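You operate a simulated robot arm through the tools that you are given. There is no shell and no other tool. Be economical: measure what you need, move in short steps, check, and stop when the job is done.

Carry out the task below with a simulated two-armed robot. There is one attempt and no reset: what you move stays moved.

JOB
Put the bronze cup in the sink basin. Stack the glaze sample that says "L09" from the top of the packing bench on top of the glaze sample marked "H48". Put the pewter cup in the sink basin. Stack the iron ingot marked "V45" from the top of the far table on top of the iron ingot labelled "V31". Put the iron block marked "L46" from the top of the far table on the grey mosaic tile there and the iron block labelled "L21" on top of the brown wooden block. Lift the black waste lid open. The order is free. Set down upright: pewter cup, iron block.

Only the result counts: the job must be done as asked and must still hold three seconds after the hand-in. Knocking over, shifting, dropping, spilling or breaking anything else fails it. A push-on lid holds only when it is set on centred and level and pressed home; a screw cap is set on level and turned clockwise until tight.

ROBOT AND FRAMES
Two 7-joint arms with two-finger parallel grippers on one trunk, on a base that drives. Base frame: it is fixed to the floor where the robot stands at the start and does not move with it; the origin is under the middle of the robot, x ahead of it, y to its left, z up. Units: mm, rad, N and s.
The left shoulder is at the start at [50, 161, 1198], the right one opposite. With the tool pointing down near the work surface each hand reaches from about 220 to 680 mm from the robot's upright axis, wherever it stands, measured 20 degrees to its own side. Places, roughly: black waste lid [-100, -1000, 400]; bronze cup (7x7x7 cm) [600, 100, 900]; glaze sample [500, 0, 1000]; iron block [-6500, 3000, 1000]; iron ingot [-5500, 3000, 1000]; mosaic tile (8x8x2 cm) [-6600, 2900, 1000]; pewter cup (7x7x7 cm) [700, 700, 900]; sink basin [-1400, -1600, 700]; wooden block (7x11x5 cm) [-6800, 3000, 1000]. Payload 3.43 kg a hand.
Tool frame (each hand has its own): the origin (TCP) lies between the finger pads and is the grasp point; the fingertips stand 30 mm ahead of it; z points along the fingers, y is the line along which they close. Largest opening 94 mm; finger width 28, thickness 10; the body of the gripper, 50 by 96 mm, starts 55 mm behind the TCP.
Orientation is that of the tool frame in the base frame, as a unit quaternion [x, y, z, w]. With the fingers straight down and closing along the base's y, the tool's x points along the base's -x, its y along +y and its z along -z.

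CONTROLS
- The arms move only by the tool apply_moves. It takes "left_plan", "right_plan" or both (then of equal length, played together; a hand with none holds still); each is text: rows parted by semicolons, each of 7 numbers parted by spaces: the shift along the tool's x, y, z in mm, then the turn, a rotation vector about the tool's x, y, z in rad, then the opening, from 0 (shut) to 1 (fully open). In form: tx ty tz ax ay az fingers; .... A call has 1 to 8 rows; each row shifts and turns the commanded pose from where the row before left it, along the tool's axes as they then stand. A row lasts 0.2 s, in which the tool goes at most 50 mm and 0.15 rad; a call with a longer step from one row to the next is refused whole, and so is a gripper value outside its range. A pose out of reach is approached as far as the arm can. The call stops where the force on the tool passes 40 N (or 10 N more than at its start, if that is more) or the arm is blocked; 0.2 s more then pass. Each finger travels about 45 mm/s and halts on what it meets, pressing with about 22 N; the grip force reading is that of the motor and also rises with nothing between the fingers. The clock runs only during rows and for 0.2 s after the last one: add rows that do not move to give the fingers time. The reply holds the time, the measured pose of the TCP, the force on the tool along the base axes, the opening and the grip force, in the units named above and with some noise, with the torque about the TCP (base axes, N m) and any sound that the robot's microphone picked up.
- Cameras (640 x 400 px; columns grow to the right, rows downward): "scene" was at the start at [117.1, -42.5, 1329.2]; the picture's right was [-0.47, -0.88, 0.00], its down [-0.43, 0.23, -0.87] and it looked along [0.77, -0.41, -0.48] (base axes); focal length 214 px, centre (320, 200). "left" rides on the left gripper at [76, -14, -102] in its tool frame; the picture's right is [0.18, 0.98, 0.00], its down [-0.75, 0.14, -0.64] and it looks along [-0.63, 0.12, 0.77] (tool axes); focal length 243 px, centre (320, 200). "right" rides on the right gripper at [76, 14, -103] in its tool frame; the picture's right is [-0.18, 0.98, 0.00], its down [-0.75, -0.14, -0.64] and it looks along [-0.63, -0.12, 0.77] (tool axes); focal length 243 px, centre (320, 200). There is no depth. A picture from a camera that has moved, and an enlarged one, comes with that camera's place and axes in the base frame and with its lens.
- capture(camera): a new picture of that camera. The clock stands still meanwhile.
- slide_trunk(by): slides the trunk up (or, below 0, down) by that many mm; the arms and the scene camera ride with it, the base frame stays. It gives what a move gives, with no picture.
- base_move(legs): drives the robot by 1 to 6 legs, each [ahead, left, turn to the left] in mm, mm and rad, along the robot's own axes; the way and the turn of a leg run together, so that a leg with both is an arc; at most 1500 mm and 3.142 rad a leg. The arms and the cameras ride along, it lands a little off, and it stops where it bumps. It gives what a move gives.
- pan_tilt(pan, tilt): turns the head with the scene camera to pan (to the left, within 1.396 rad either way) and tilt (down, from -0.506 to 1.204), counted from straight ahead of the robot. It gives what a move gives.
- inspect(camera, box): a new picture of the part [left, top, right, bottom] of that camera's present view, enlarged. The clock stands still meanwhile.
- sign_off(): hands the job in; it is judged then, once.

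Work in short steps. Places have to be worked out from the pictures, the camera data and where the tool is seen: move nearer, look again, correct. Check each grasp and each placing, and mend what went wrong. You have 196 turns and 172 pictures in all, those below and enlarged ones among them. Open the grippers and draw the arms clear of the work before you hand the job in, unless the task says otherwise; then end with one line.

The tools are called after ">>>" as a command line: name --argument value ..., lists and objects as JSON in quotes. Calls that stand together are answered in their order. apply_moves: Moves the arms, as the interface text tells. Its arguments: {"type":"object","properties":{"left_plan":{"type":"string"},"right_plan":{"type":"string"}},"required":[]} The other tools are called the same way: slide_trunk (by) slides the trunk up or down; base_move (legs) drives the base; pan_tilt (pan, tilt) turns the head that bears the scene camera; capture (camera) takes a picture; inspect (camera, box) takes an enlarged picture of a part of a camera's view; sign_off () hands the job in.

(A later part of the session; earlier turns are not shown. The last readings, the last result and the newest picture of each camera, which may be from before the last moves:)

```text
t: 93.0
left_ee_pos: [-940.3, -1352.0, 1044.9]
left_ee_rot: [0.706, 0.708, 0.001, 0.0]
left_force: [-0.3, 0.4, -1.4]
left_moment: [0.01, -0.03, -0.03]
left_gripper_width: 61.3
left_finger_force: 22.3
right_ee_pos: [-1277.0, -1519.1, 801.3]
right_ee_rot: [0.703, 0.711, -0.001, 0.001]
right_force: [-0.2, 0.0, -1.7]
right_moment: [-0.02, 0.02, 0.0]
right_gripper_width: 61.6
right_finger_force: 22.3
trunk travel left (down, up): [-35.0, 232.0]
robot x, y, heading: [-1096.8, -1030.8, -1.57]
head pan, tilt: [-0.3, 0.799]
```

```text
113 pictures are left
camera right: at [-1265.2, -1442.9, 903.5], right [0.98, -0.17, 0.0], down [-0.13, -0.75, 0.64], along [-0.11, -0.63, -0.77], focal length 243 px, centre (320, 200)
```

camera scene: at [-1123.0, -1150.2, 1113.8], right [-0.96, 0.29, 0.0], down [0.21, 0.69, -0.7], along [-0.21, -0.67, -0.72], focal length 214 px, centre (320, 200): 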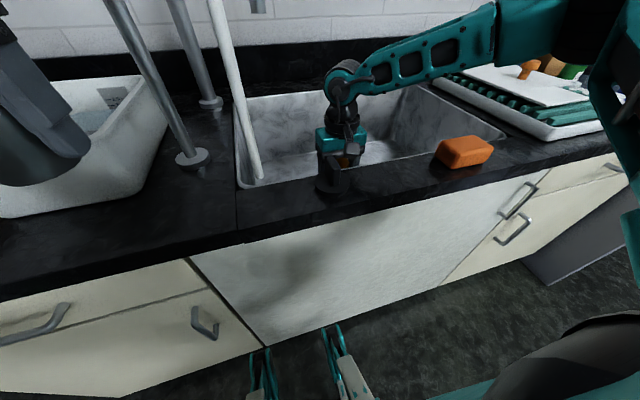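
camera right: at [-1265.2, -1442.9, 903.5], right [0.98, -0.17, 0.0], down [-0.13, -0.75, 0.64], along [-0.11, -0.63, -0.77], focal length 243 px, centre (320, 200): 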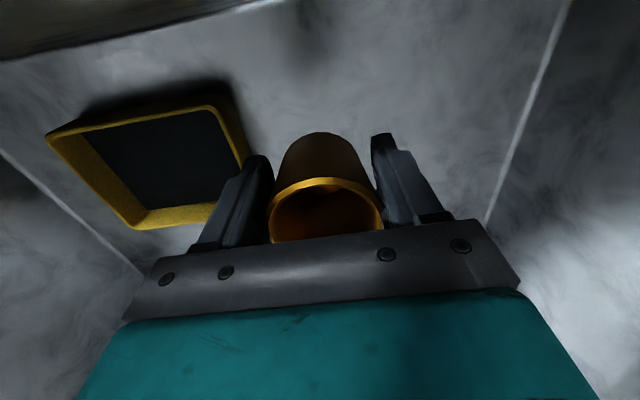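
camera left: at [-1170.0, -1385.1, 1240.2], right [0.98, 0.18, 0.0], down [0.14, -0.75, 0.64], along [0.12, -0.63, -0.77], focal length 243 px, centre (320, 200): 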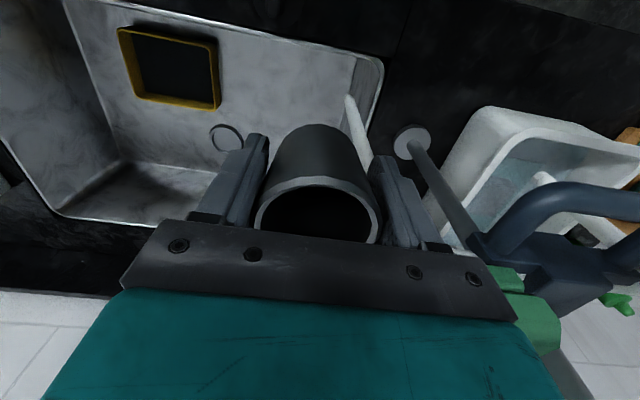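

Tray edge ≈ x -1345; I'll release with partial opening. Lowering further.

>>> apply_moves --right_plan "3 0 20 0 0 0 0; 0 0 20 0 0 0 0; 0 0 8 0 0 0 0; 0 0 0 0 0 0 0"

>>> capture --camera "right"

```text
t: 93.5
left_ee_pos: [-939.5, -1352.0, 1045.5]
left_ee_rot: [0.706, 0.708, 0.0, 0.0]
left_force: [-0.1, 0.6, -1.9]
left_moment: [0.02, 0.03, 0.0]
left_gripper_width: 61.9
left_finger_force: 21.4
right_ee_pos: [-1280.8, -1515.2, 786.5]
right_ee_rot: [0.705, 0.709, -0.001, 0.013]
right_force: [2.2, 5.5, 14.8]
right_moment: [1.0, 0.08, -0.13]
right_gripper_width: 61.3
right_finger_force: 22.2
right hand out of reach, approached as far as the arm can: row 1, 2
trunk travel left (down, up): [-35.0, 232.0]
robot x, y, heading: [-1092.7, -1031.8, -1.573]
head pan, tilt: [-0.3, 0.799]
stopped in row 2 (right hand): the force on the tool passed its limit (the readings are from after the stop); the commanded pose is now the measured one
```

```text
112 pictures are left
camera right: at [-1269.3, -1437.1, 888.4], right [0.98, -0.18, 0.02], down [-0.15, -0.74, 0.65], along [-0.1, -0.65, -0.76], focal length 243 px, centre (320, 200)
```

right: 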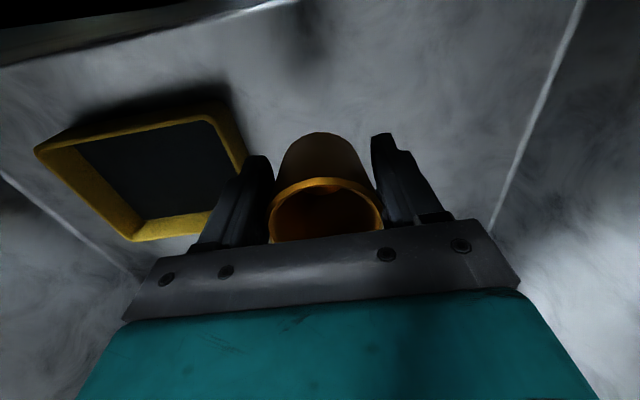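

Contact came with the cup bottom still ~40 mm above the floor (floor ≈ z 697), and the torque points to the rear: the camera on the gripper is touching the basin's front wall. I raise, level the tool, and yaw it 90° so the camera sits sideways.

>>> apply_moves --right_plan "0 0 -30 0 0 0 0; 0 0 -40 0.018 0.018 0 0; 0 0 -30 0 0 -0.14 0; 0 0 0 0 0 -0.15 0; 0 0 0 0 0 -0.15 0; 0 0 0 0 0 -0.15 0; 0 0 0 0 0 -0.15 0; 0 0 0 0 0 -0.15 0"

>>> apply_moves --right_plan "0 0 0 0 0 -0.15 0; 0 0 0 0 0 -0.15 0; 0 0 0 0 0 -0.15 0; 0 0 0 0 0 -0.15 0; 0 0 0 0 0 -0.08 0; 0 0 0 0 0 0 0"

>>> capture --camera "right"

```text
t: 95.3
left_ee_pos: [-938.9, -1351.9, 1044.1]
left_ee_rot: [0.706, 0.708, 0.0, 0.0]
left_force: [0.2, 0.6, -1.6]
left_moment: [0.03, 0.01, 0.01]
left_gripper_width: 61.5
left_finger_force: 22.1
right_ee_pos: [-1260.8, -1482.5, 883.8]
right_ee_rot: [0.333, 0.943, -0.004, -0.003]
right_force: [1.0, -1.0, -1.7]
right_moment: [0.03, 0.02, 0.02]
right_gripper_width: 61.2
right_finger_force: 22.1
right hand out of reach, approached as far as the arm can: row 8
trunk travel left (down, up): [-35.0, 232.0]
robot x, y, heading: [-1096.5, -1030.3, -1.566]
head pan, tilt: [-0.3, 0.799]
```

```text
t: 95.7
left_ee_pos: [-939.3, -1352.5, 1043.8]
left_ee_rot: [0.706, 0.708, 0.001, -0.001]
left_force: [0.2, -0.2, -1.9]
left_moment: [-0.01, 0.01, 0.02]
left_gripper_width: 61.6
left_finger_force: 22.0
right_ee_pos: [-1255.8, -1476.8, 884.6]
right_ee_rot: [0.307, 0.951, -0.02, -0.002]
right_force: [-3.0, -10.3, -7.7]
right_moment: [-0.22, 0.13, 0.0]
right_gripper_width: 61.4
right_finger_force: 22.4
right hand out of reach, approached as far as the arm can: row 1
trunk travel left (down, up): [-35.0, 232.0]
robot x, y, heading: [-1094.0, -1031.5, -1.565]
head pan, tilt: [-0.3, 0.799]
stopped in row 1 (right hand): the force on the tool passed its limit (the readings are from after the stop); the commanded pose is now the measured one
```

```text
111 pictures are left
camera right: at [-1309.1, -1417.2, 984.8], right [0.72, 0.69, -0.04], down [0.54, -0.53, 0.65], along [0.43, -0.49, -0.76], focal length 243 px, centre (320, 200)
```

right: 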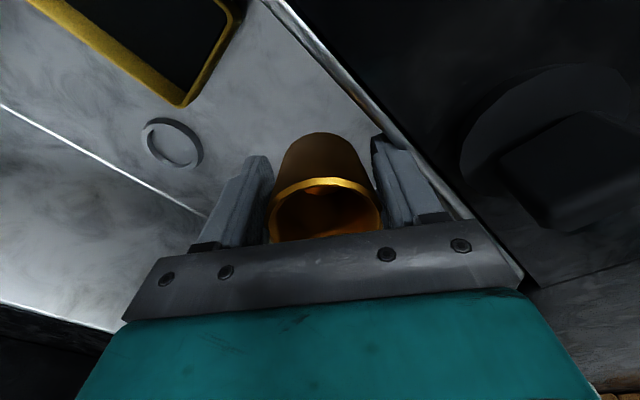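

The right wrist has hit its yaw limit and touched the front rim; this arm is too cramped here. New plan: the right hand sets the bronze cup on the counter's front strip, and the left arm (better reach) puts both cups in. I raise and undo the yaw.

>>> apply_moves --right_plan "0 0 -40 0 0.02 0 0; 0 0 -40 0 0.018 0 0; 0 0 -40 0 0 0.13 0; 0 0 0 0 0 0.15 0; 0 0 0 0 0 0.15 0; 0 0 0 0 0 0.15 0; 0 0 0 0 0 0.15 0; 0 0 0 0 0 0.14 0"

>>> capture --camera "right"

>>> capture --camera "scene"

```text
t: 97.5
left_ee_pos: [-939.7, -1351.7, 1044.8]
left_ee_rot: [0.707, 0.707, 0.0, 0.001]
left_force: [-0.1, -0.3, -1.5]
left_moment: [0.03, -0.02, 0.01]
left_gripper_width: 61.5
left_finger_force: 21.5
right_ee_pos: [-1251.5, -1472.0, 1005.3]
right_ee_rot: [0.679, 0.733, -0.022, -0.013]
right_force: [0.4, -1.2, -2.0]
right_moment: [0.04, 0.0, 0.02]
right_gripper_width: 61.3
right_finger_force: 21.7
trunk travel left (down, up): [-35.0, 232.0]
robot x, y, heading: [-1094.1, -1033.3, -1.569]
head pan, tilt: [-0.3, 0.799]
```

```text
110 pictures are left
camera right: at [-1240.1, -1393.4, 1106.0], right [0.99, -0.11, -0.04], down [-0.05, -0.75, 0.66], along [-0.1, -0.65, -0.75], focal length 243 px, centre (320, 200)
```

right: 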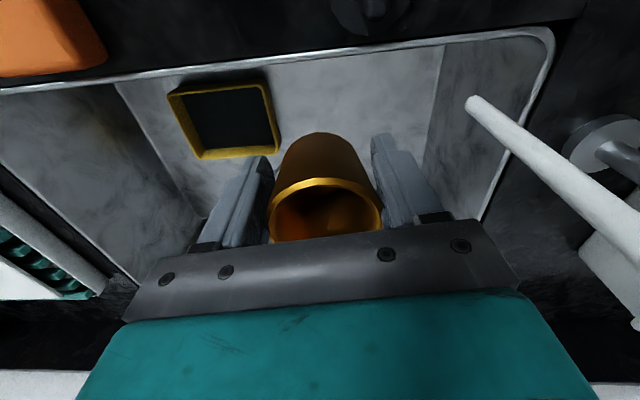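

```text
109 pictures are left
camera scene: at [-1123.1, -1150.7, 1113.8], right [-0.96, 0.29, 0.0], down [0.21, 0.69, -0.7], along [-0.21, -0.67, -0.72], focal length 214 px, centre (320, 200)
```

scene: 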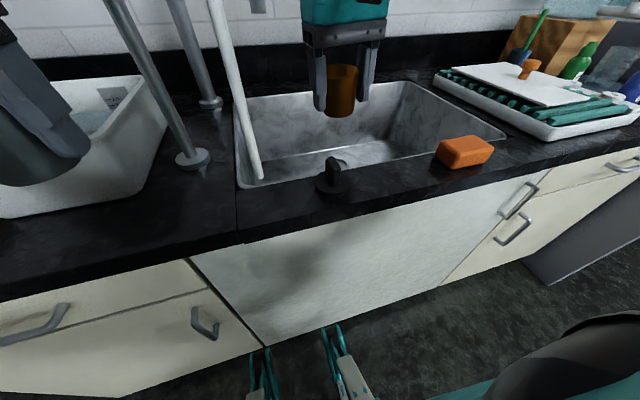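

The front strip is too narrow for a cup. The right arm's limit eases when the target lies further out to its side, so I'll shift the base 110 mm further left instead; first I pull the left hand back off the counter, level the right tool and offset it right.

>>> apply_moves --left_plan "30 0 -30 0 0 0 0; 35 0 -30 0 0 0 0; 0 0 0 0 0 0 0; 0 0 0 0 0 0 0; 0 0 0 0 0 0 0" --right_plan "0 0 0 -0.05 0.013 0.076 0; 0 -35 0 0 0 0 0; 0 -35 0 0 0 0 0; 0 -40 0 0 0 0 0; 0 0 0 0 0 0 0"

>>> base_move --legs '[[10, 115, 0]]'

>>> capture --camera "right"

>>> capture --camera "scene"

```text
t: 98.7
left_ee_pos: [-939.6, -1287.6, 1105.6]
left_ee_rot: [0.706, 0.708, 0.0, 0.0]
left_force: [-0.3, -0.3, -0.9]
left_moment: [0.02, 0.0, 0.03]
left_gripper_width: 61.8
left_finger_force: 22.1
right_ee_pos: [-1364.3, -1471.9, 1004.0]
right_ee_rot: [0.705, 0.709, 0.002, 0.001]
right_force: [-0.2, -0.2, -2.9]
right_moment: [0.06, -0.05, -0.03]
right_gripper_width: 61.4
right_finger_force: 22.2
trunk travel left (down, up): [-35.0, 232.0]
robot x, y, heading: [-1095.3, -1034.8, -1.564]
head pan, tilt: [-0.3, 0.799]
```

```text
t: 99.9
left_ee_pos: [-826.3, -1298.0, 1104.8]
left_ee_rot: [0.708, 0.707, 0.0, -0.001]
left_force: [0.7, 0.7, -2.4]
left_moment: [-0.02, -0.03, -0.02]
left_gripper_width: 61.8
left_finger_force: 21.9
right_ee_pos: [-1252.1, -1480.3, 1004.6]
right_ee_rot: [0.707, 0.707, 0.002, 0.001]
right_force: [-0.6, -0.2, -2.2]
right_moment: [0.04, 0.0, 0.02]
right_gripper_width: 61.5
right_finger_force: 22.1
trunk travel left (down, up): [-35.0, 232.0]
robot x, y, heading: [-982.2, -1041.2, -1.571]
head pan, tilt: [-0.3, 0.799]
```

```text
108 pictures are left
camera right: at [-1238.1, -1404.9, 1106.5], right [0.98, -0.18, 0.0], down [-0.14, -0.75, 0.64], along [-0.12, -0.63, -0.77], focal length 243 px, centre (320, 200)
```

right: 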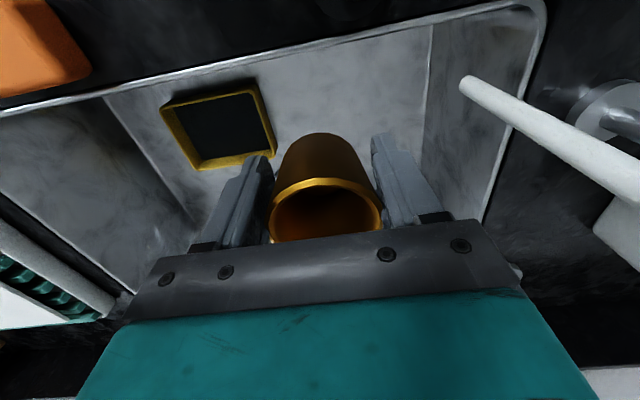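

```text
107 pictures are left
camera scene: at [-1009.7, -1160.4, 1113.8], right [-0.96, 0.3, 0.0], down [0.21, 0.68, -0.7], along [-0.21, -0.67, -0.72], focal length 214 px, centre (320, 200)
```

scene: 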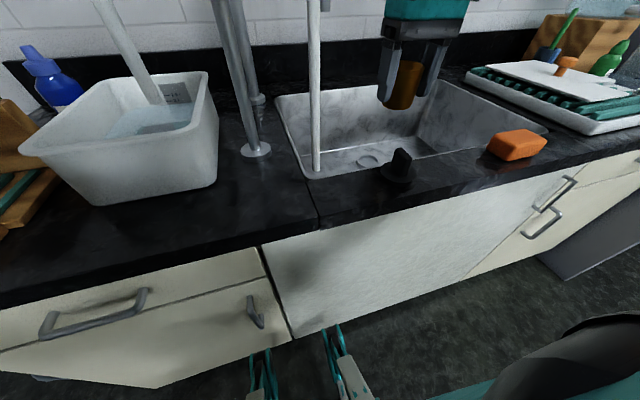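

Now I reach forward to (-1268,-1575) and check reach before descending.

>>> apply_moves --right_plan "-32 -5 0 0 0 0 0; -32 -5 0 0 0 0 0; -31 -5 0 0 0 0 0; 0 0 45 0 0 0 0; 0 0 45 0 0 0 0; 0 0 45 0 0 0 0; 0 0 0 0 0 0 0"

>>> capture --camera "right"

```text
t: 101.5
left_ee_pos: [-827.7, -1297.2, 1105.0]
left_ee_rot: [0.706, 0.708, 0.0, 0.0]
left_force: [0.2, -0.3, -2.1]
left_moment: [0.0, 0.03, 0.02]
left_gripper_width: 61.5
left_finger_force: 22.2
right_ee_pos: [-1264.6, -1576.0, 868.6]
right_ee_rot: [0.707, 0.707, 0.002, 0.0]
right_force: [0.3, -0.6, -1.5]
right_moment: [0.02, -0.02, 0.04]
right_gripper_width: 61.3
right_finger_force: 21.6
trunk travel left (down, up): [-35.0, 232.0]
robot x, y, heading: [-977.1, -1045.6, -1.571]
head pan, tilt: [-0.3, 0.799]
```

```text
106 pictures are left
camera right: at [-1251.6, -1499.3, 971.3], right [0.98, -0.18, 0.0], down [-0.14, -0.75, 0.64], along [-0.11, -0.63, -0.77], focal length 243 px, centre (320, 200)
```

right: 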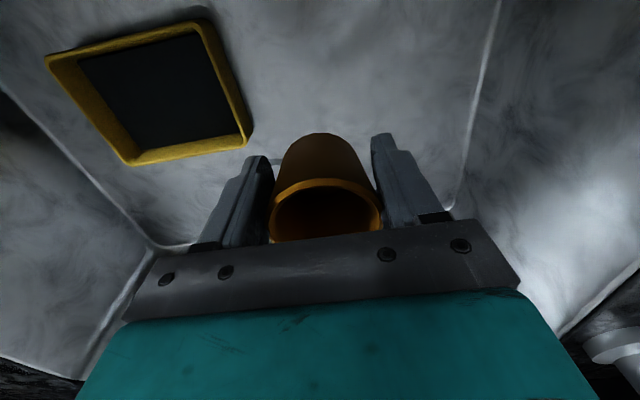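

Reach is fine now and the floor is clear here. I lower to just above the floor.

>>> apply_moves --right_plan "0 0 45 0 0 0 0; 0 0 45 0 0 0 0; 0 0 22 0 0 0 0; 0 0 0 0 0 0 0"

>>> apply_moves --right_plan "0 0 4 0 0 0 0; 0 0 4 0 0 0 0; 0 0 3 0 0 0 0; 0 0 0 0 0 0 0"

```text
t: 102.5
left_ee_pos: [-827.2, -1297.4, 1105.1]
left_ee_rot: [0.707, 0.707, 0.001, 0.0]
left_force: [0.1, 0.1, -1.9]
left_moment: [-0.01, 0.03, 0.01]
left_gripper_width: 61.6
left_finger_force: 21.7
right_ee_pos: [-1266.8, -1571.4, 756.7]
right_ee_rot: [0.707, 0.707, 0.002, 0.002]
right_force: [0.0, -0.1, -2.2]
right_moment: [0.04, 0.0, 0.01]
right_gripper_width: 61.4
right_finger_force: 22.1
trunk travel left (down, up): [-35.0, 232.0]
robot x, y, heading: [-982.9, -1042.1, -1.572]
head pan, tilt: [-0.3, 0.799]
```

```text
t: 103.5
left_ee_pos: [-825.6, -1298.1, 1104.9]
left_ee_rot: [0.707, 0.708, 0.0, 0.0]
left_force: [-0.6, -0.1, -0.9]
left_moment: [-0.01, -0.01, 0.02]
left_gripper_width: 61.6
left_finger_force: 22.0
right_ee_pos: [-1268.4, -1568.4, 749.1]
right_ee_rot: [0.707, 0.707, 0.002, 0.001]
right_force: [-0.1, -0.4, -1.1]
right_moment: [-0.01, 0.01, 0.0]
right_gripper_width: 61.2
right_finger_force: 21.7
right hand out of reach, approached as far as the arm can: row 1, 3
trunk travel left (down, up): [-35.0, 232.0]
robot x, y, heading: [-980.0, -1040.5, -1.568]
head pan, tilt: [-0.3, 0.799]
```

At the reach limit; I ease back 8 mm and continue down gently.

>>> apply_moves --right_plan "8 0 0 0 0 0 0; 0 0 3 0 0 0 0; 0 0 3 0 0 0 0; 0 0 2 0 0 0 0; 0 0 0 0 0 0 0"

```text
t: 104.7
left_ee_pos: [-827.1, -1298.0, 1105.0]
left_ee_rot: [0.707, 0.707, 0.0, 0.0]
left_force: [-1.3, 0.0, -1.9]
left_moment: [0.02, 0.0, 0.03]
left_gripper_width: 61.5
left_finger_force: 21.7
right_ee_pos: [-1269.4, -1557.5, 741.8]
right_ee_rot: [0.707, 0.707, 0.003, 0.001]
right_force: [0.1, 0.2, -1.8]
right_moment: [0.03, 0.0, 0.02]
right_gripper_width: 61.1
right_finger_force: 22.0
trunk travel left (down, up): [-35.0, 232.0]
robot x, y, heading: [-982.0, -1043.0, -1.57]
head pan, tilt: [-0.3, 0.799]
```

No contact yet; continue in small steps.

>>> apply_moves --right_plan "3 0 2 0 0 0 0; 0 0 2 0 0 0 0; 0 0 2 0 0 0 0; 0 0 0 0 0 0 0"

>>> capture --camera "right"

```text
t: 105.7
left_ee_pos: [-827.6, -1296.7, 1106.4]
left_ee_rot: [0.707, 0.707, 0.0, 0.0]
left_force: [0.3, -0.3, -2.0]
left_moment: [0.0, -0.01, -0.02]
left_gripper_width: 61.8
left_finger_force: 22.9
right_ee_pos: [-1267.5, -1556.2, 735.6]
right_ee_rot: [0.707, 0.707, 0.002, 0.001]
right_force: [-0.4, 0.2, -2.0]
right_moment: [0.04, -0.02, 0.0]
right_gripper_width: 61.5
right_finger_force: 21.7
trunk travel left (down, up): [-35.0, 232.0]
robot x, y, heading: [-982.0, -1041.2, -1.569]
head pan, tilt: [-0.3, 0.799]
```

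```text
105 pictures are left
camera right: at [-1255.2, -1481.4, 838.3], right [0.98, -0.18, 0.0], down [-0.14, -0.75, 0.64], along [-0.11, -0.63, -0.77], focal length 243 px, centre (320, 200)
```

right: 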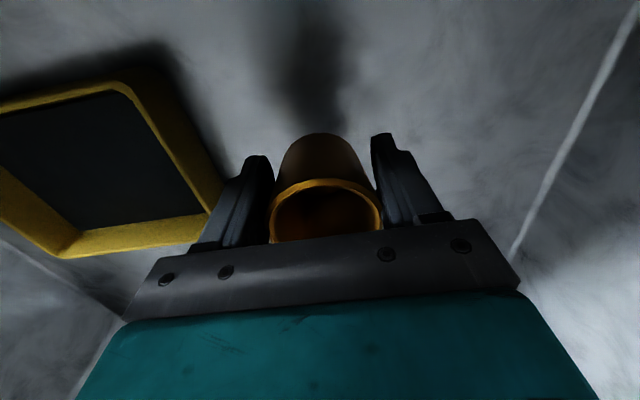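

Still no contact; the tray top seems at ≈ 697, so the floor lies lower. I move 8 mm away from the tray and go on down.

>>> apply_moves --right_plan "2 8 0 0 0 0 0; 0 0 4 0 0 0 0; 1 0 4 0 0 0 0; 1 0 4 0 0 0 0; 0 0 4 0 0 0 0; 0 0 0 0 0 0 0"

```text
t: 107.1
left_ee_pos: [-826.1, -1297.5, 1105.0]
left_ee_rot: [0.708, 0.707, 0.0, 0.0]
left_force: [0.0, -0.5, -2.1]
left_moment: [0.02, 0.03, -0.03]
left_gripper_width: 61.4
left_finger_force: 22.0
right_ee_pos: [-1264.2, -1545.6, 724.2]
right_ee_rot: [0.707, 0.707, 0.002, 0.002]
right_force: [-0.7, -0.4, -2.0]
right_moment: [0.02, -0.02, -0.01]
right_gripper_width: 61.4
right_finger_force: 22.1
right hand out of reach, approached as far as the arm can: row 2, 5
trunk travel left (down, up): [-35.0, 232.0]
robot x, y, heading: [-981.6, -1042.3, -1.572]
head pan, tilt: [-0.3, 0.799]
```

The arm is at its limit again; I lower the rest with the trunk in small slides.

>>> slide_trunk --by -8

>>> capture --camera "right"

```text
t: 107.6
left_ee_pos: [-826.5, -1298.7, 1097.9]
left_ee_rot: [0.708, 0.707, 0.001, 0.0]
left_force: [0.1, -0.1, -1.4]
left_moment: [0.02, -0.02, 0.0]
left_gripper_width: 61.5
left_finger_force: 21.9
right_ee_pos: [-1263.0, -1546.8, 716.4]
right_ee_rot: [0.707, 0.707, 0.002, 0.002]
right_force: [0.8, 0.0, -1.5]
right_moment: [-0.01, 0.02, -0.01]
right_gripper_width: 61.4
right_finger_force: 22.1
trunk travel left (down, up): [-27.0, 240.0]
robot x, y, heading: [-983.7, -1046.7, -1.567]
head pan, tilt: [-0.3, 0.799]
```

```text
104 pictures are left
camera right: at [-1250.5, -1471.0, 819.3], right [0.98, -0.18, 0.0], down [-0.14, -0.75, 0.64], along [-0.11, -0.63, -0.77], focal length 243 px, centre (320, 200)
```

right: 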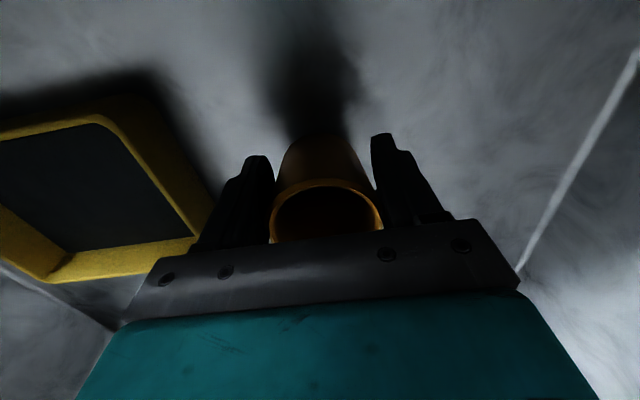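

Triangulating the floor seam gives a floor near z 650, so ≈ 20 mm to go. I continue.

>>> slide_trunk --by -13

>>> slide_trunk --by -5

```text
t: 108.2
left_ee_pos: [-826.6, -1296.9, 1084.3]
left_ee_rot: [0.707, 0.708, 0.0, 0.0]
left_force: [-1.1, -0.2, -1.8]
left_moment: [0.02, 0.0, -0.03]
left_gripper_width: 61.4
left_finger_force: 22.1
right_ee_pos: [-1263.6, -1547.7, 705.8]
right_ee_rot: [0.707, 0.707, 0.0, 0.003]
right_force: [-2.8, -0.5, 6.7]
right_moment: [-0.12, -0.05, -0.03]
right_gripper_width: 61.2
right_finger_force: 21.5
trunk travel left (down, up): [-14.0, 253.0]
robot x, y, heading: [-987.1, -1047.1, -1.567]
head pan, tilt: [-0.3, 0.799]
```

```text
t: 108.8
left_ee_pos: [-826.3, -1297.1, 1079.5]
left_ee_rot: [0.708, 0.707, 0.0, 0.001]
left_force: [-0.7, 0.0, -1.9]
left_moment: [0.02, 0.02, 0.02]
left_gripper_width: 61.4
left_finger_force: 22.0
right_ee_pos: [-1263.8, -1546.4, 700.5]
right_ee_rot: [0.707, 0.707, 0.001, 0.002]
right_force: [-1.4, -3.3, 7.4]
right_moment: [-0.21, -0.06, -0.04]
right_gripper_width: 61.3
right_finger_force: 21.4
trunk travel left (down, up): [-9.0, 258.0]
robot x, y, heading: [-981.5, -1043.2, -1.574]
head pan, tilt: [-0.3, 0.799]
```

Contact on the floor. I release with partial opening and rise straight up.

>>> apply_moves --right_plan "0 0 0 0 0 0 0.82; 0 0 0 0 0 0 0.82; 0 0 0 0 0 0 0.82; 0 0 -25 0 0 0 0.82; 0 0 -40 0 0 0 0.82; 0 0 -45 0 0 0 0.82; 0 0 -45 0 0 0 0.82; 0 0 -45 0 0 0 0.82"

>>> capture --camera "right"

```text
t: 110.6
left_ee_pos: [-826.7, -1298.7, 1079.4]
left_ee_rot: [0.707, 0.707, 0.0, 0.0]
left_force: [0.1, -0.2, -1.2]
left_moment: [-0.01, 0.01, -0.02]
left_gripper_width: 61.4
left_finger_force: 22.3
right_ee_pos: [-1267.9, -1543.5, 901.4]
right_ee_rot: [0.707, 0.707, 0.001, 0.002]
right_force: [1.1, -0.8, 0.1]
right_moment: [0.01, 0.01, -0.01]
right_gripper_width: 77.4
right_finger_force: 0.1
trunk travel left (down, up): [-9.0, 258.0]
robot x, y, heading: [-982.8, -1044.1, -1.57]
head pan, tilt: [-0.3, 0.799]
```

```text
103 pictures are left
camera right: at [-1255.2, -1468.9, 1003.3], right [0.98, -0.18, 0.0], down [-0.14, -0.75, 0.64], along [-0.11, -0.63, -0.77], focal length 243 px, centre (320, 200)
```

right: 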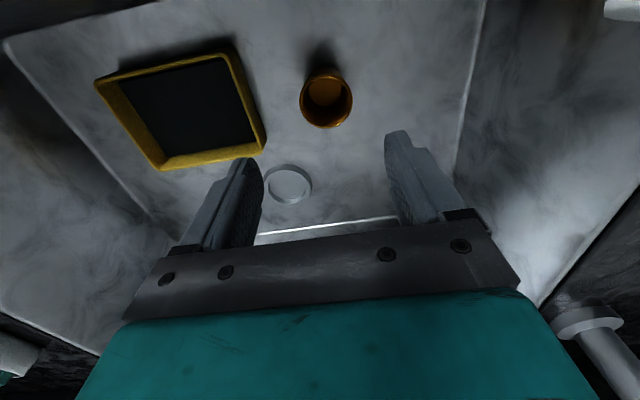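

The bronze cup stands upright on the basin floor. I retract the right hand, raise the trunk, and drive right so the left arm can place the pewter cup clear of the spout.

>>> apply_moves --right_plan "0 0 -45 0 0 0 0.82; 0 0 -45 0 0 0 0.82; 30 -10 -30 0 0 0 1; 45 -10 0 0 0 0 1; 45 0 0 0 0 0 1; 45 0 0 0 0 0 1; 45 0 0 0 0 0 1; 20 0 0 0 0 0 1"

>>> slide_trunk --by 120

>>> base_move --legs '[[0, -390, 0]]'

>>> pan_tilt --pan 0.15 --tilt 0.8

>>> capture --camera "scene"

```text
t: 112.4
left_ee_pos: [-827.1, -1299.8, 1079.2]
left_ee_rot: [0.707, 0.707, 0.001, 0.0]
left_force: [0.5, 0.7, -2.7]
left_moment: [0.01, 0.01, -0.01]
left_gripper_width: 61.8
left_finger_force: 21.6
right_ee_pos: [-1284.3, -1317.4, 1020.3]
right_ee_rot: [0.707, 0.707, 0.001, 0.001]
right_force: [1.2, 0.6, -0.3]
right_moment: [0.03, -0.01, 0.01]
right_gripper_width: 93.9
right_finger_force: 0.1
trunk travel left (down, up): [-9.0, 258.0]
robot x, y, heading: [-979.8, -1043.1, -1.573]
head pan, tilt: [-0.3, 0.799]
```

```text
t: 113.9
left_ee_pos: [-826.6, -1297.7, 1198.6]
left_ee_rot: [0.707, 0.707, 0.0, 0.001]
left_force: [-0.1, -0.6, -1.9]
left_moment: [0.01, 0.0, -0.01]
left_gripper_width: 61.3
left_finger_force: 21.9
right_ee_pos: [-1285.5, -1318.1, 1139.8]
right_ee_rot: [0.707, 0.707, 0.002, 0.002]
right_force: [0.3, 1.3, -1.0]
right_moment: [0.02, 0.0, -0.02]
right_gripper_width: 94.0
right_finger_force: 0.1
trunk travel left (down, up): [-129.0, 138.0]
robot x, y, heading: [-983.3, -1044.3, -1.572]
head pan, tilt: [-0.3, 0.799]
```

```text
t: 116.2
left_ee_pos: [-1189.2, -1298.1, 1199.0]
left_ee_rot: [0.701, 0.713, -0.001, 0.0]
left_force: [0.1, 0.5, -1.4]
left_moment: [-0.03, 0.02, -0.01]
left_gripper_width: 61.6
left_finger_force: 22.1
right_ee_pos: [-1646.8, -1325.9, 1140.9]
right_ee_rot: [0.701, 0.713, 0.002, 0.001]
right_force: [-0.5, 0.3, 0.4]
right_moment: [0.03, 0.0, 0.02]
right_gripper_width: 94.1
right_finger_force: 0.1
trunk travel left (down, up): [-129.0, 138.0]
robot x, y, heading: [-1351.1, -1042.1, -1.551]
head pan, tilt: [-0.3, 0.799]
```

```text
t: 117.1
left_ee_pos: [-1187.7, -1298.7, 1201.3]
left_ee_rot: [0.702, 0.713, 0.0, 0.0]
left_force: [-0.3, -0.4, -1.6]
left_moment: [-0.01, 0.0, -0.01]
left_gripper_width: 61.6
left_finger_force: 22.2
right_ee_pos: [-1646.1, -1325.8, 1139.9]
right_ee_rot: [0.701, 0.713, 0.002, 0.002]
right_force: [1.4, 0.0, -0.3]
right_moment: [0.01, 0.05, -0.02]
right_gripper_width: 94.2
right_finger_force: 0.1
trunk travel left (down, up): [-129.0, 138.0]
robot x, y, heading: [-1348.9, -1047.7, -1.552]
head pan, tilt: [0.15, 0.799]
```

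```text
102 pictures are left
camera scene: at [-1338.1, -1165.5, 1207.8], right [-0.99, -0.16, 0.0], down [-0.12, 0.71, -0.7], along [0.11, -0.69, -0.72], focal length 214 px, centre (320, 200)
```

scene: 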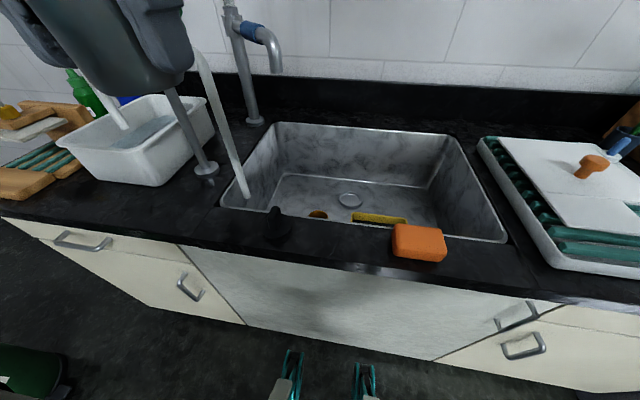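

The way is clear. I carry the pewter cup high over the basin to ≈ (-1245,-1600).

>>> apply_moves --left_plan "-10 -45 0 0 0 0 0; -45 -18 0 0 0 0 0; -48 0 0 0 0 0 0; -48 0 0 0 0 0 0; -48 0 0 0 0 0 0; -48 0 0 0 0 0 0; -48 0 0 0 0 0 0; 0 0 30 0 0 0 0"

>>> capture --camera "left"

>>> capture --camera "scene"

```text
t: 117.8
left_ee_pos: [-1248.5, -1355.0, 1201.0]
left_ee_rot: [0.711, 0.703, 0.003, 0.0]
left_force: [37.3, -11.2, 3.3]
left_moment: [1.88, 4.39, -3.19]
left_gripper_width: 61.5
left_finger_force: 22.1
right_ee_pos: [-1646.3, -1326.6, 1140.1]
right_ee_rot: [0.701, 0.713, 0.002, 0.002]
right_force: [0.3, -0.4, 0.2]
right_moment: [0.01, 0.0, 0.02]
right_gripper_width: 93.8
right_finger_force: 0.0
trunk travel left (down, up): [-129.0, 138.0]
robot x, y, heading: [-1347.6, -1045.3, -1.547]
head pan, tilt: [0.15, 0.799]
stopped in row 3 (left hand): the force on the tool passed its limit (the readings are from after the stop); the commanded pose is now the measured one
```

```text
101 pictures are left
camera left: at [-1263.0, -1278.4, 1304.5], right [0.99, 0.17, 0.0], down [0.13, -0.76, 0.64], along [0.11, -0.63, -0.77], focal length 243 px, centre (320, 200)
```

left: 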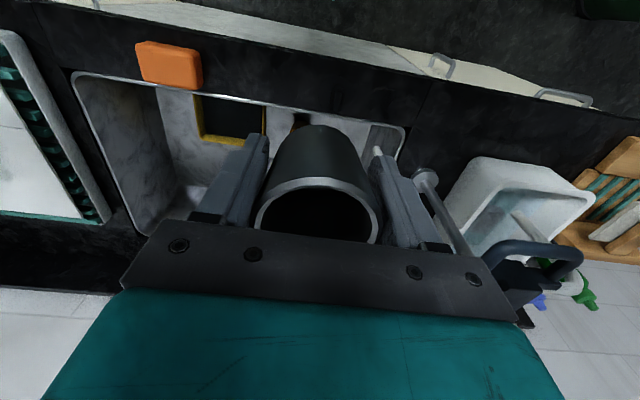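

```text
100 pictures are left
camera scene: at [-1345.2, -1166.1, 1207.5], right [-1.0, -0.07, 0.0], down [-0.05, 0.72, -0.69], along [0.05, -0.69, -0.72], focal length 214 px, centre (320, 200)
```

scene: 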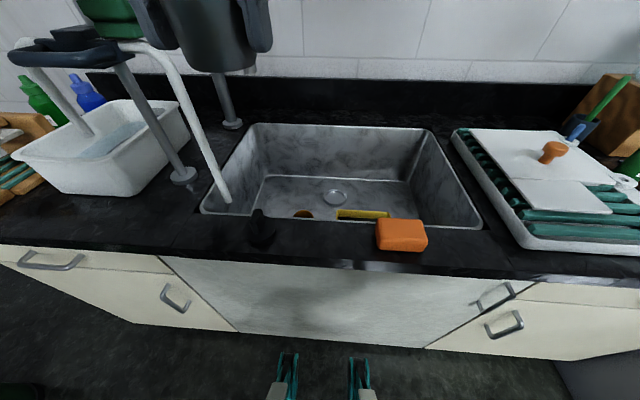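

The arm nudged the robot's own head (the view panned), because the hand was too high relative to the lowered trunk. I back off left, lower the hand, then proceed.

>>> apply_moves --left_plan "10 25 0 0 0 0 0; 0 25 15 0 0 0 0; 0 0 40 0 0 0 0; 0 0 40 0 0 0 0; 0 0 0 0 0 0.02 0"

>>> pan_tilt --pan -0.1 --tilt 0.8

>>> capture --camera "scene"

```text
t: 119.0
left_ee_pos: [-1201.0, -1342.2, 1106.2]
left_ee_rot: [0.718, 0.696, 0.001, 0.002]
left_force: [-0.2, -0.5, -0.7]
left_moment: [-0.01, -0.02, -0.02]
left_gripper_width: 61.7
left_finger_force: 21.7
right_ee_pos: [-1646.1, -1325.7, 1139.6]
right_ee_rot: [0.701, 0.713, 0.002, 0.003]
right_force: [0.2, -0.5, 0.9]
right_moment: [0.01, 0.02, -0.01]
right_gripper_width: 94.3
right_finger_force: 0.0
trunk travel left (down, up): [-129.0, 138.0]
robot x, y, heading: [-1348.8, -1050.8, -1.557]
head pan, tilt: [0.15, 0.799]
```

```text
t: 119.8
left_ee_pos: [-1201.3, -1342.2, 1107.2]
left_ee_rot: [0.718, 0.696, 0.001, 0.001]
left_force: [0.6, 0.1, -1.6]
left_moment: [0.03, -0.02, -0.01]
left_gripper_width: 61.5
left_finger_force: 22.4
right_ee_pos: [-1645.8, -1326.5, 1139.8]
right_ee_rot: [0.702, 0.713, 0.002, 0.002]
right_force: [-0.7, -0.2, -0.6]
right_moment: [0.0, -0.02, 0.02]
right_gripper_width: 93.9
right_finger_force: 0.0
trunk travel left (down, up): [-129.0, 138.0]
robot x, y, heading: [-1347.5, -1046.5, -1.556]
head pan, tilt: [-0.099, 0.799]
```

```text
99 pictures are left
camera scene: at [-1358.0, -1166.4, 1207.8], right [-1.0, 0.08, 0.0], down [0.06, 0.71, -0.7], along [-0.06, -0.69, -0.72], focal length 214 px, centre (320, 200)
```

scene: 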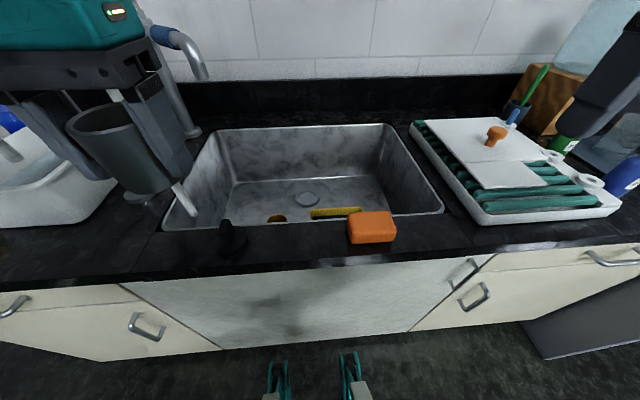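

Freed. I carry on forward over the basin at this lower height.

>>> apply_moves --left_plan "-40 -6 0 0 0 0 0; -45 -6 0 0 0 0 0; -45 -9 0 0 0 0 0; -45 -9 0 0 0 0 0; -45 -9 0 0 0 0 0; -40 0 0 0 0 0 0; 0 0 0 0 0 0 0"

>>> capture --camera "scene"

>>> capture --camera "left"

```text
t: 121.3
left_ee_pos: [-1248.7, -1602.1, 1104.6]
left_ee_rot: [0.717, 0.697, 0.002, 0.002]
left_force: [-0.3, 0.0, -2.0]
left_moment: [0.0, 0.0, 0.03]
left_gripper_width: 61.6
left_finger_force: 21.7
right_ee_pos: [-1646.7, -1325.0, 1139.9]
right_ee_rot: [0.702, 0.712, 0.001, 0.001]
right_force: [0.0, 0.1, -0.7]
right_moment: [0.0, -0.04, -0.03]
right_gripper_width: 93.9
right_finger_force: 0.1
trunk travel left (down, up): [-129.0, 138.0]
robot x, y, heading: [-1349.0, -1048.5, -1.556]
head pan, tilt: [-0.099, 0.799]
```

```text
98 pictures are left
camera scene: at [-1357.9, -1166.4, 1207.8], right [-1.0, 0.08, 0.0], down [0.06, 0.71, -0.7], along [-0.06, -0.69, -0.72], focal length 214 px, centre (320, 200)
```

scene: 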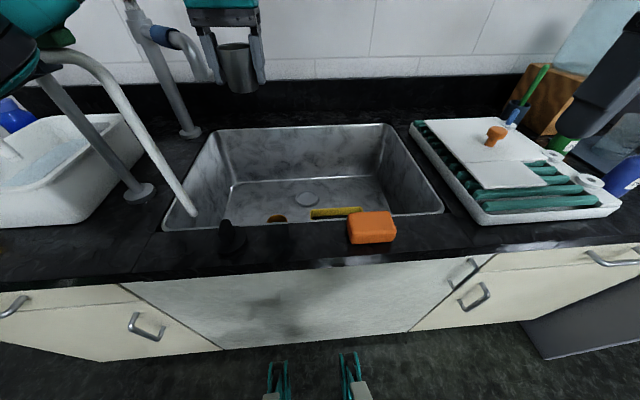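

```text
97 pictures are left
camera left: at [-1261.7, -1527.1, 1208.8], right [0.99, 0.15, 0.01], down [0.12, -0.76, 0.64], along [0.1, -0.63, -0.77], focal length 243 px, centre (320, 200)
```

left: 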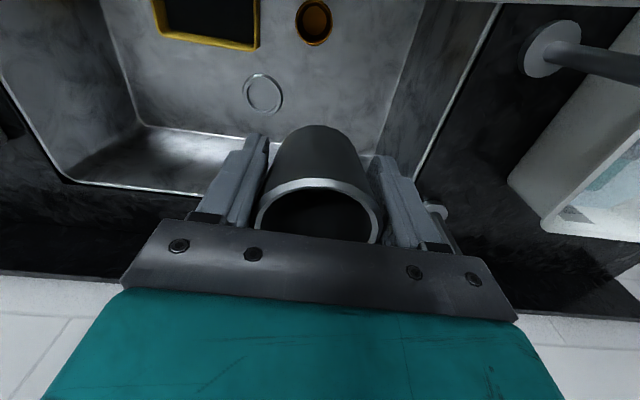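

Floor is clear behind the bronze cup. I move to (-1225,-1657), lower the trunk 120 mm, then start down.

>>> apply_moves --left_plan "-28 12 30 0 0 0 0; -28 12 30 0 0 0 0; 0 0 0 0 0 0 0"

>>> slide_trunk --by -120

>>> apply_moves --left_plan "0 0 45 0 0 0 0; 0 0 45 0 0 0 0; 0 0 45 0 0 0 0; 0 0 0 0 0 0 0"

>>> capture --camera "scene"

>>> capture --camera "left"

```text
t: 122.2
left_ee_pos: [-1224.8, -1661.0, 1046.0]
left_ee_rot: [0.718, 0.696, 0.002, 0.002]
left_force: [-0.3, -0.2, -1.2]
left_moment: [0.02, 0.01, -0.03]
left_gripper_width: 61.8
left_finger_force: 22.2
right_ee_pos: [-1646.1, -1326.1, 1139.7]
right_ee_rot: [0.702, 0.713, 0.002, 0.003]
right_force: [-0.5, -0.2, 0.7]
right_moment: [-0.02, 0.04, 0.02]
right_gripper_width: 94.1
right_finger_force: 0.0
trunk travel left (down, up): [-129.0, 138.0]
robot x, y, heading: [-1350.6, -1046.2, -1.553]
head pan, tilt: [-0.099, 0.799]
```

```text
t: 123.7
left_ee_pos: [-1225.5, -1660.7, 926.5]
left_ee_rot: [0.718, 0.696, 0.001, 0.0]
left_force: [-0.7, -0.3, -2.1]
left_moment: [0.0, 0.02, -0.01]
left_gripper_width: 61.3
left_finger_force: 22.1
right_ee_pos: [-1645.8, -1325.4, 1020.0]
right_ee_rot: [0.702, 0.712, 0.002, 0.002]
right_force: [0.8, 0.7, 0.4]
right_moment: [-0.02, 0.03, 0.01]
right_gripper_width: 93.9
right_finger_force: 0.1
trunk travel left (down, up): [-9.0, 258.0]
robot x, y, heading: [-1354.1, -1049.9, -1.554]
head pan, tilt: [-0.099, 0.799]
```

```text
t: 124.7
left_ee_pos: [-1245.9, -1652.3, 797.9]
left_ee_rot: [0.726, 0.688, 0.002, 0.008]
left_force: [-0.3, 0.3, -1.6]
left_moment: [0.02, -0.02, -0.01]
left_gripper_width: 61.6
left_finger_force: 21.5
right_ee_pos: [-1654.2, -1317.5, 1019.9]
right_ee_rot: [0.702, 0.712, 0.003, 0.009]
right_force: [0.2, 0.1, -0.6]
right_moment: [-0.01, -0.02, -0.01]
right_gripper_width: 94.2
right_finger_force: 0.1
trunk travel left (down, up): [-9.0, 258.0]
robot x, y, heading: [-1347.7, -1045.3, -1.556]
head pan, tilt: [-0.099, 0.799]
```

```text
96 pictures are left
camera scene: at [-1367.1, -1157.9, 1088.8], right [-1.0, 0.08, -0.01], down [0.07, 0.71, -0.7], along [-0.05, -0.7, -0.71], focal length 214 px, centre (320, 200)
```

scene: 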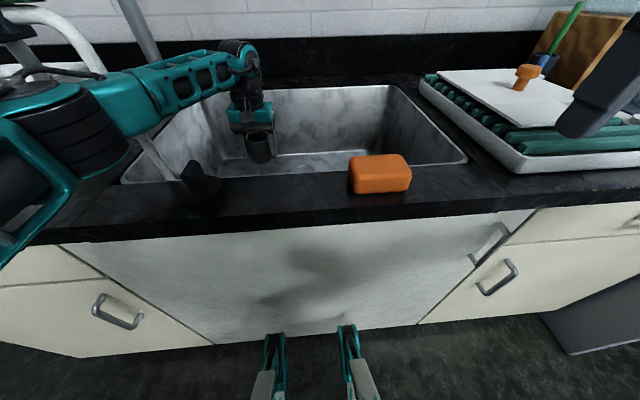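

```text
95 pictures are left
camera left: at [-1257.6, -1574.1, 900.8], right [0.99, 0.13, 0.01], down [0.09, -0.75, 0.65], along [0.1, -0.64, -0.76], focal length 243 px, centre (320, 200)
```

left: 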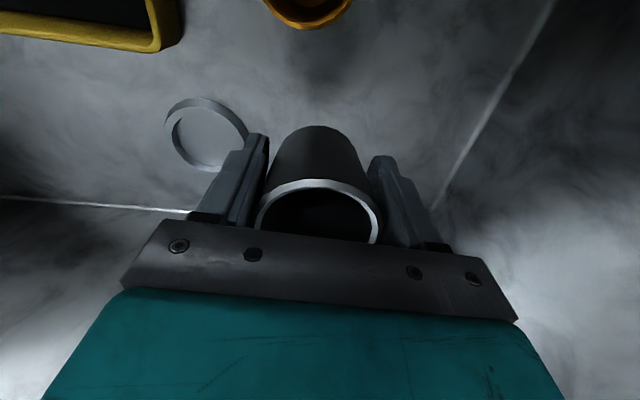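

The whole robot pose shifted slightly: the left elbow is bearing on the counter. I raise the hand at once and look.

>>> apply_moves --left_plan "0 0 -30 0 0 0 0; 0 0 -40 0 0 0 0; 0 0 -30 0 0 0 0; 0 0 0 0 0 0 0"

>>> pan_tilt --pan 0.5 --tilt 0.7

>>> capture --camera "scene"

```text
t: 125.7
left_ee_pos: [-1230.4, -1660.1, 896.1]
left_ee_rot: [0.72, 0.693, 0.004, 0.005]
left_force: [-0.4, 0.1, -1.5]
left_moment: [0.03, -0.01, -0.02]
left_gripper_width: 61.3
left_finger_force: 22.2
right_ee_pos: [-1650.6, -1325.0, 1019.8]
right_ee_rot: [0.701, 0.713, 0.003, 0.005]
right_force: [0.1, 0.8, -0.8]
right_moment: [-0.01, 0.05, 0.0]
right_gripper_width: 94.1
right_finger_force: 0.1
trunk travel left (down, up): [-9.0, 258.0]
robot x, y, heading: [-1349.5, -1042.9, -1.553]
head pan, tilt: [-0.099, 0.799]
```

```text
t: 126.7
left_ee_pos: [-1231.6, -1657.7, 893.4]
left_ee_rot: [0.72, 0.694, 0.004, 0.005]
left_force: [-0.3, -0.5, -2.3]
left_moment: [-0.02, 0.0, -0.02]
left_gripper_width: 61.8
left_finger_force: 21.7
right_ee_pos: [-1650.8, -1323.0, 1019.1]
right_ee_rot: [0.701, 0.713, 0.003, 0.004]
right_force: [0.3, 0.7, -0.1]
right_moment: [0.0, 0.02, 0.02]
right_gripper_width: 94.0
right_finger_force: 0.0
trunk travel left (down, up): [-9.0, 258.0]
robot x, y, heading: [-1348.9, -1044.6, -1.557]
head pan, tilt: [0.499, 0.7]
```

```text
94 pictures are left
camera scene: at [-1314.5, -1158.5, 1096.5], right [-0.87, -0.49, 0.0], down [-0.31, 0.56, -0.77], along [0.38, -0.67, -0.64], focal length 214 px, centre (320, 200)
```

scene: 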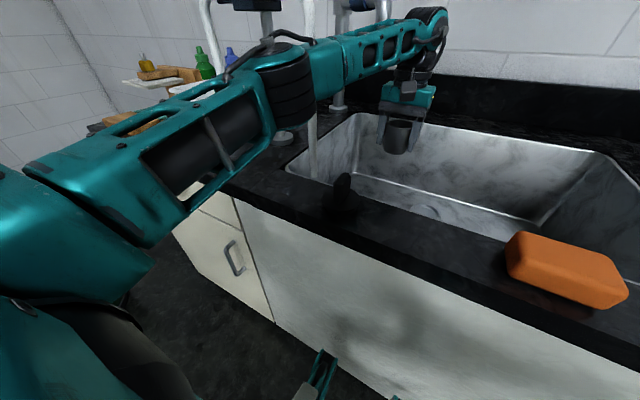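

The forearm runs right beside the white spout. I raise the hand and trunk, and shift the base 100 mm right so the arm keeps clear of it.

>>> apply_moves --left_plan "0 0 -40 0 0 0 0; 0 0 -40 0 0 0 0; 0 -20 -20 0 0 0 0; 0 -20 0 0 0 0 0; 0 0 0 0 0 0 0"

>>> slide_trunk --by 70

>>> base_move --legs '[[0, -95, 0]]'

>>> capture --camera "scene"

```text
t: 127.8
left_ee_pos: [-1271.3, -1633.0, 991.2]
left_ee_rot: [0.718, 0.696, 0.001, 0.002]
left_force: [0.1, -0.5, -2.0]
left_moment: [0.01, -0.01, 0.01]
left_gripper_width: 61.4
left_finger_force: 21.6
left hand out of reach, approached as far as the arm can: row 2, 3, 4
right_ee_pos: [-1645.7, -1325.6, 1019.9]
right_ee_rot: [0.702, 0.712, 0.002, 0.001]
right_force: [0.1, -0.2, -0.5]
right_moment: [0.03, -0.01, -0.01]
right_gripper_width: 93.8
right_finger_force: 0.0
trunk travel left (down, up): [-9.0, 258.0]
robot x, y, heading: [-1345.1, -1045.0, -1.55]
head pan, tilt: [0.499, 0.7]
```

```text
t: 128.9
left_ee_pos: [-1271.5, -1633.3, 1061.3]
left_ee_rot: [0.717, 0.697, 0.002, 0.002]
left_force: [-0.3, -0.6, -1.4]
left_moment: [0.01, 0.0, 0.01]
left_gripper_width: 61.4
left_finger_force: 22.0
right_ee_pos: [-1646.6, -1325.7, 1090.4]
right_ee_rot: [0.702, 0.712, 0.002, 0.002]
right_force: [0.2, -0.4, 0.1]
right_moment: [-0.02, -0.02, -0.01]
right_gripper_width: 93.7
right_finger_force: 0.1
trunk travel left (down, up): [-79.0, 188.0]
robot x, y, heading: [-1347.8, -1049.3, -1.553]
head pan, tilt: [0.499, 0.7]
```

```text
t: 130.1
left_ee_pos: [-1367.3, -1635.0, 1060.6]
left_ee_rot: [0.717, 0.697, 0.002, 0.002]
left_force: [-0.3, 0.5, -1.9]
left_moment: [0.04, -0.03, -0.01]
left_gripper_width: 61.4
left_finger_force: 22.5
right_ee_pos: [-1741.7, -1326.9, 1089.2]
right_ee_rot: [0.702, 0.712, 0.001, 0.002]
right_force: [-0.2, 0.2, 0.1]
right_moment: [-0.01, 0.0, 0.0]
right_gripper_width: 93.8
right_finger_force: 0.1
trunk travel left (down, up): [-79.0, 188.0]
robot x, y, heading: [-1443.2, -1046.1, -1.555]
head pan, tilt: [0.499, 0.7]
```

```text
93 pictures are left
camera scene: at [-1405.3, -1161.5, 1166.1], right [-0.87, -0.49, 0.0], down [-0.32, 0.56, -0.77], along [0.38, -0.67, -0.64], focal length 214 px, centre (320, 200)
```

scene: 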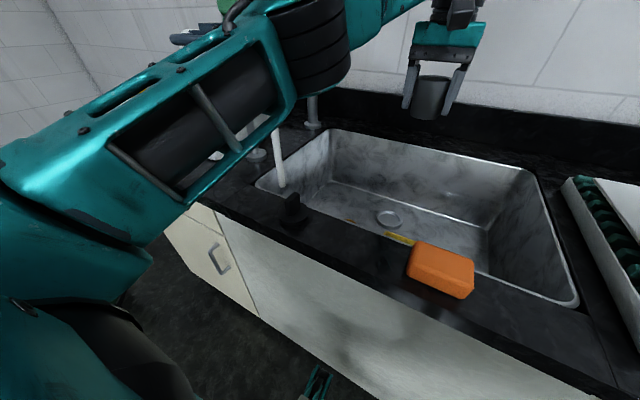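

Robot is level again and the arm is clear. I move the cup left to x ≈ -1222 and descend part way, watching the arm.

>>> apply_moves --left_plan "-1 36 0 0 0 0 0; -1 36 0 0 0 0 0; -1 36 0 0 0 0 0; -2 36 0 0 0 0 0; 0 0 45 0 0 0 0; 0 0 45 0 0 0 0; 0 0 45 0 0 0 0; 0 0 0 0 0 0 0"

>>> capture --camera "scene"

>>> capture --camera "left"

```text
t: 131.9
left_ee_pos: [-1227.4, -1645.8, 926.9]
left_ee_rot: [0.718, 0.696, 0.003, 0.002]
left_force: [-0.1, -0.2, -1.9]
left_moment: [-0.01, -0.03, 0.0]
left_gripper_width: 61.4
left_finger_force: 22.3
right_ee_pos: [-1742.8, -1325.6, 1090.0]
right_ee_rot: [0.701, 0.713, 0.002, 0.003]
right_force: [0.1, -0.4, 0.0]
right_moment: [0.0, -0.03, 0.04]
right_gripper_width: 94.2
right_finger_force: 0.2
trunk travel left (down, up): [-79.0, 188.0]
robot x, y, heading: [-1445.8, -1045.8, -1.558]
head pan, tilt: [0.499, 0.7]
```

```text
92 pictures are left
camera scene: at [-1406.3, -1159.9, 1166.2], right [-0.87, -0.49, 0.0], down [-0.32, 0.56, -0.77], along [0.38, -0.67, -0.64], focal length 214 px, centre (320, 200)
```

scene: 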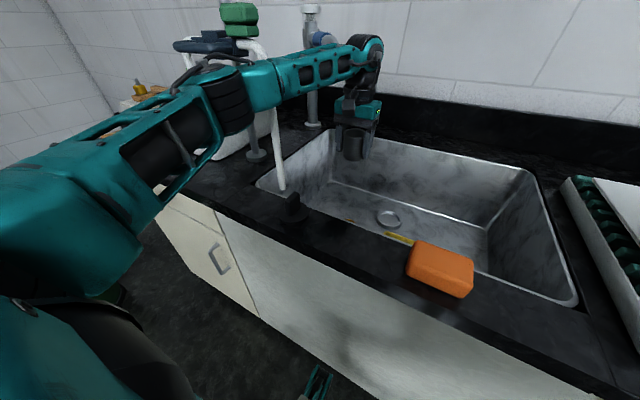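

```text
91 pictures are left
camera left: at [-1239.7, -1568.2, 1030.0], right [0.99, 0.15, 0.01], down [0.11, -0.76, 0.64], along [0.1, -0.63, -0.77], focal length 243 px, centre (320, 200)
```

left: 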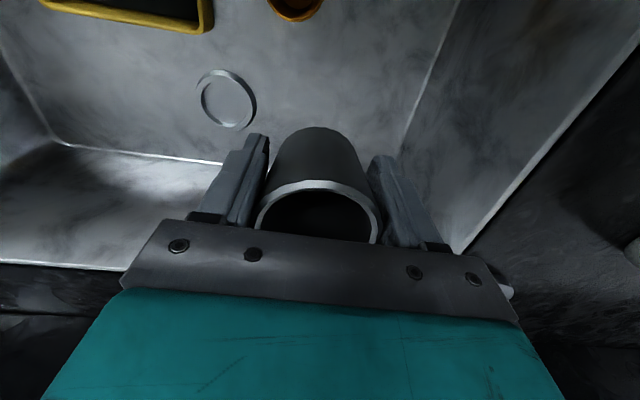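

Clearance to the spout holds. I descend a further 90 mm and check the other hand's reading for any tilt.

>>> apply_moves --left_plan "0 0 30 0 0 0 0; 0 0 30 0 0 0 0; 0 0 30 0 0 0 0; 0 0 0 0 0 0 0"

>>> capture --camera "scene"

```text
t: 132.9
left_ee_pos: [-1227.4, -1642.1, 835.5]
left_ee_rot: [0.72, 0.694, 0.004, 0.003]
left_force: [-0.1, -0.9, -1.1]
left_moment: [0.01, -0.01, -0.01]
left_gripper_width: 61.3
left_finger_force: 21.9
right_ee_pos: [-1747.5, -1324.4, 1088.9]
right_ee_rot: [0.702, 0.712, 0.003, 0.004]
right_force: [-0.1, 0.0, 0.5]
right_moment: [0.01, 0.03, -0.01]
right_gripper_width: 94.0
right_finger_force: 0.0
trunk travel left (down, up): [-79.0, 188.0]
robot x, y, heading: [-1445.9, -1045.9, -1.559]
head pan, tilt: [0.499, 0.7]
```

```text
90 pictures are left
camera scene: at [-1410.3, -1159.9, 1166.4], right [-0.87, -0.49, 0.0], down [-0.31, 0.56, -0.77], along [0.38, -0.67, -0.64], focal length 214 px, centre (320, 200)
```

scene: 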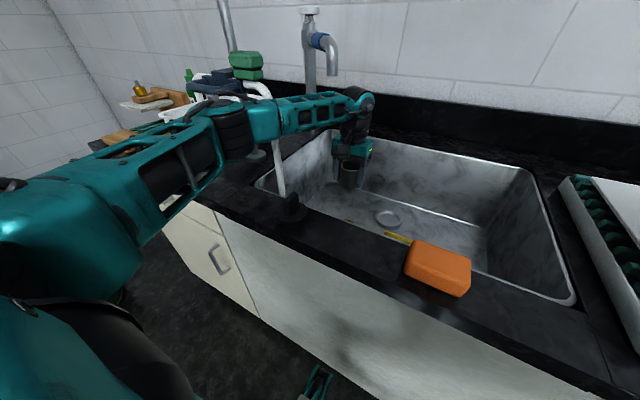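

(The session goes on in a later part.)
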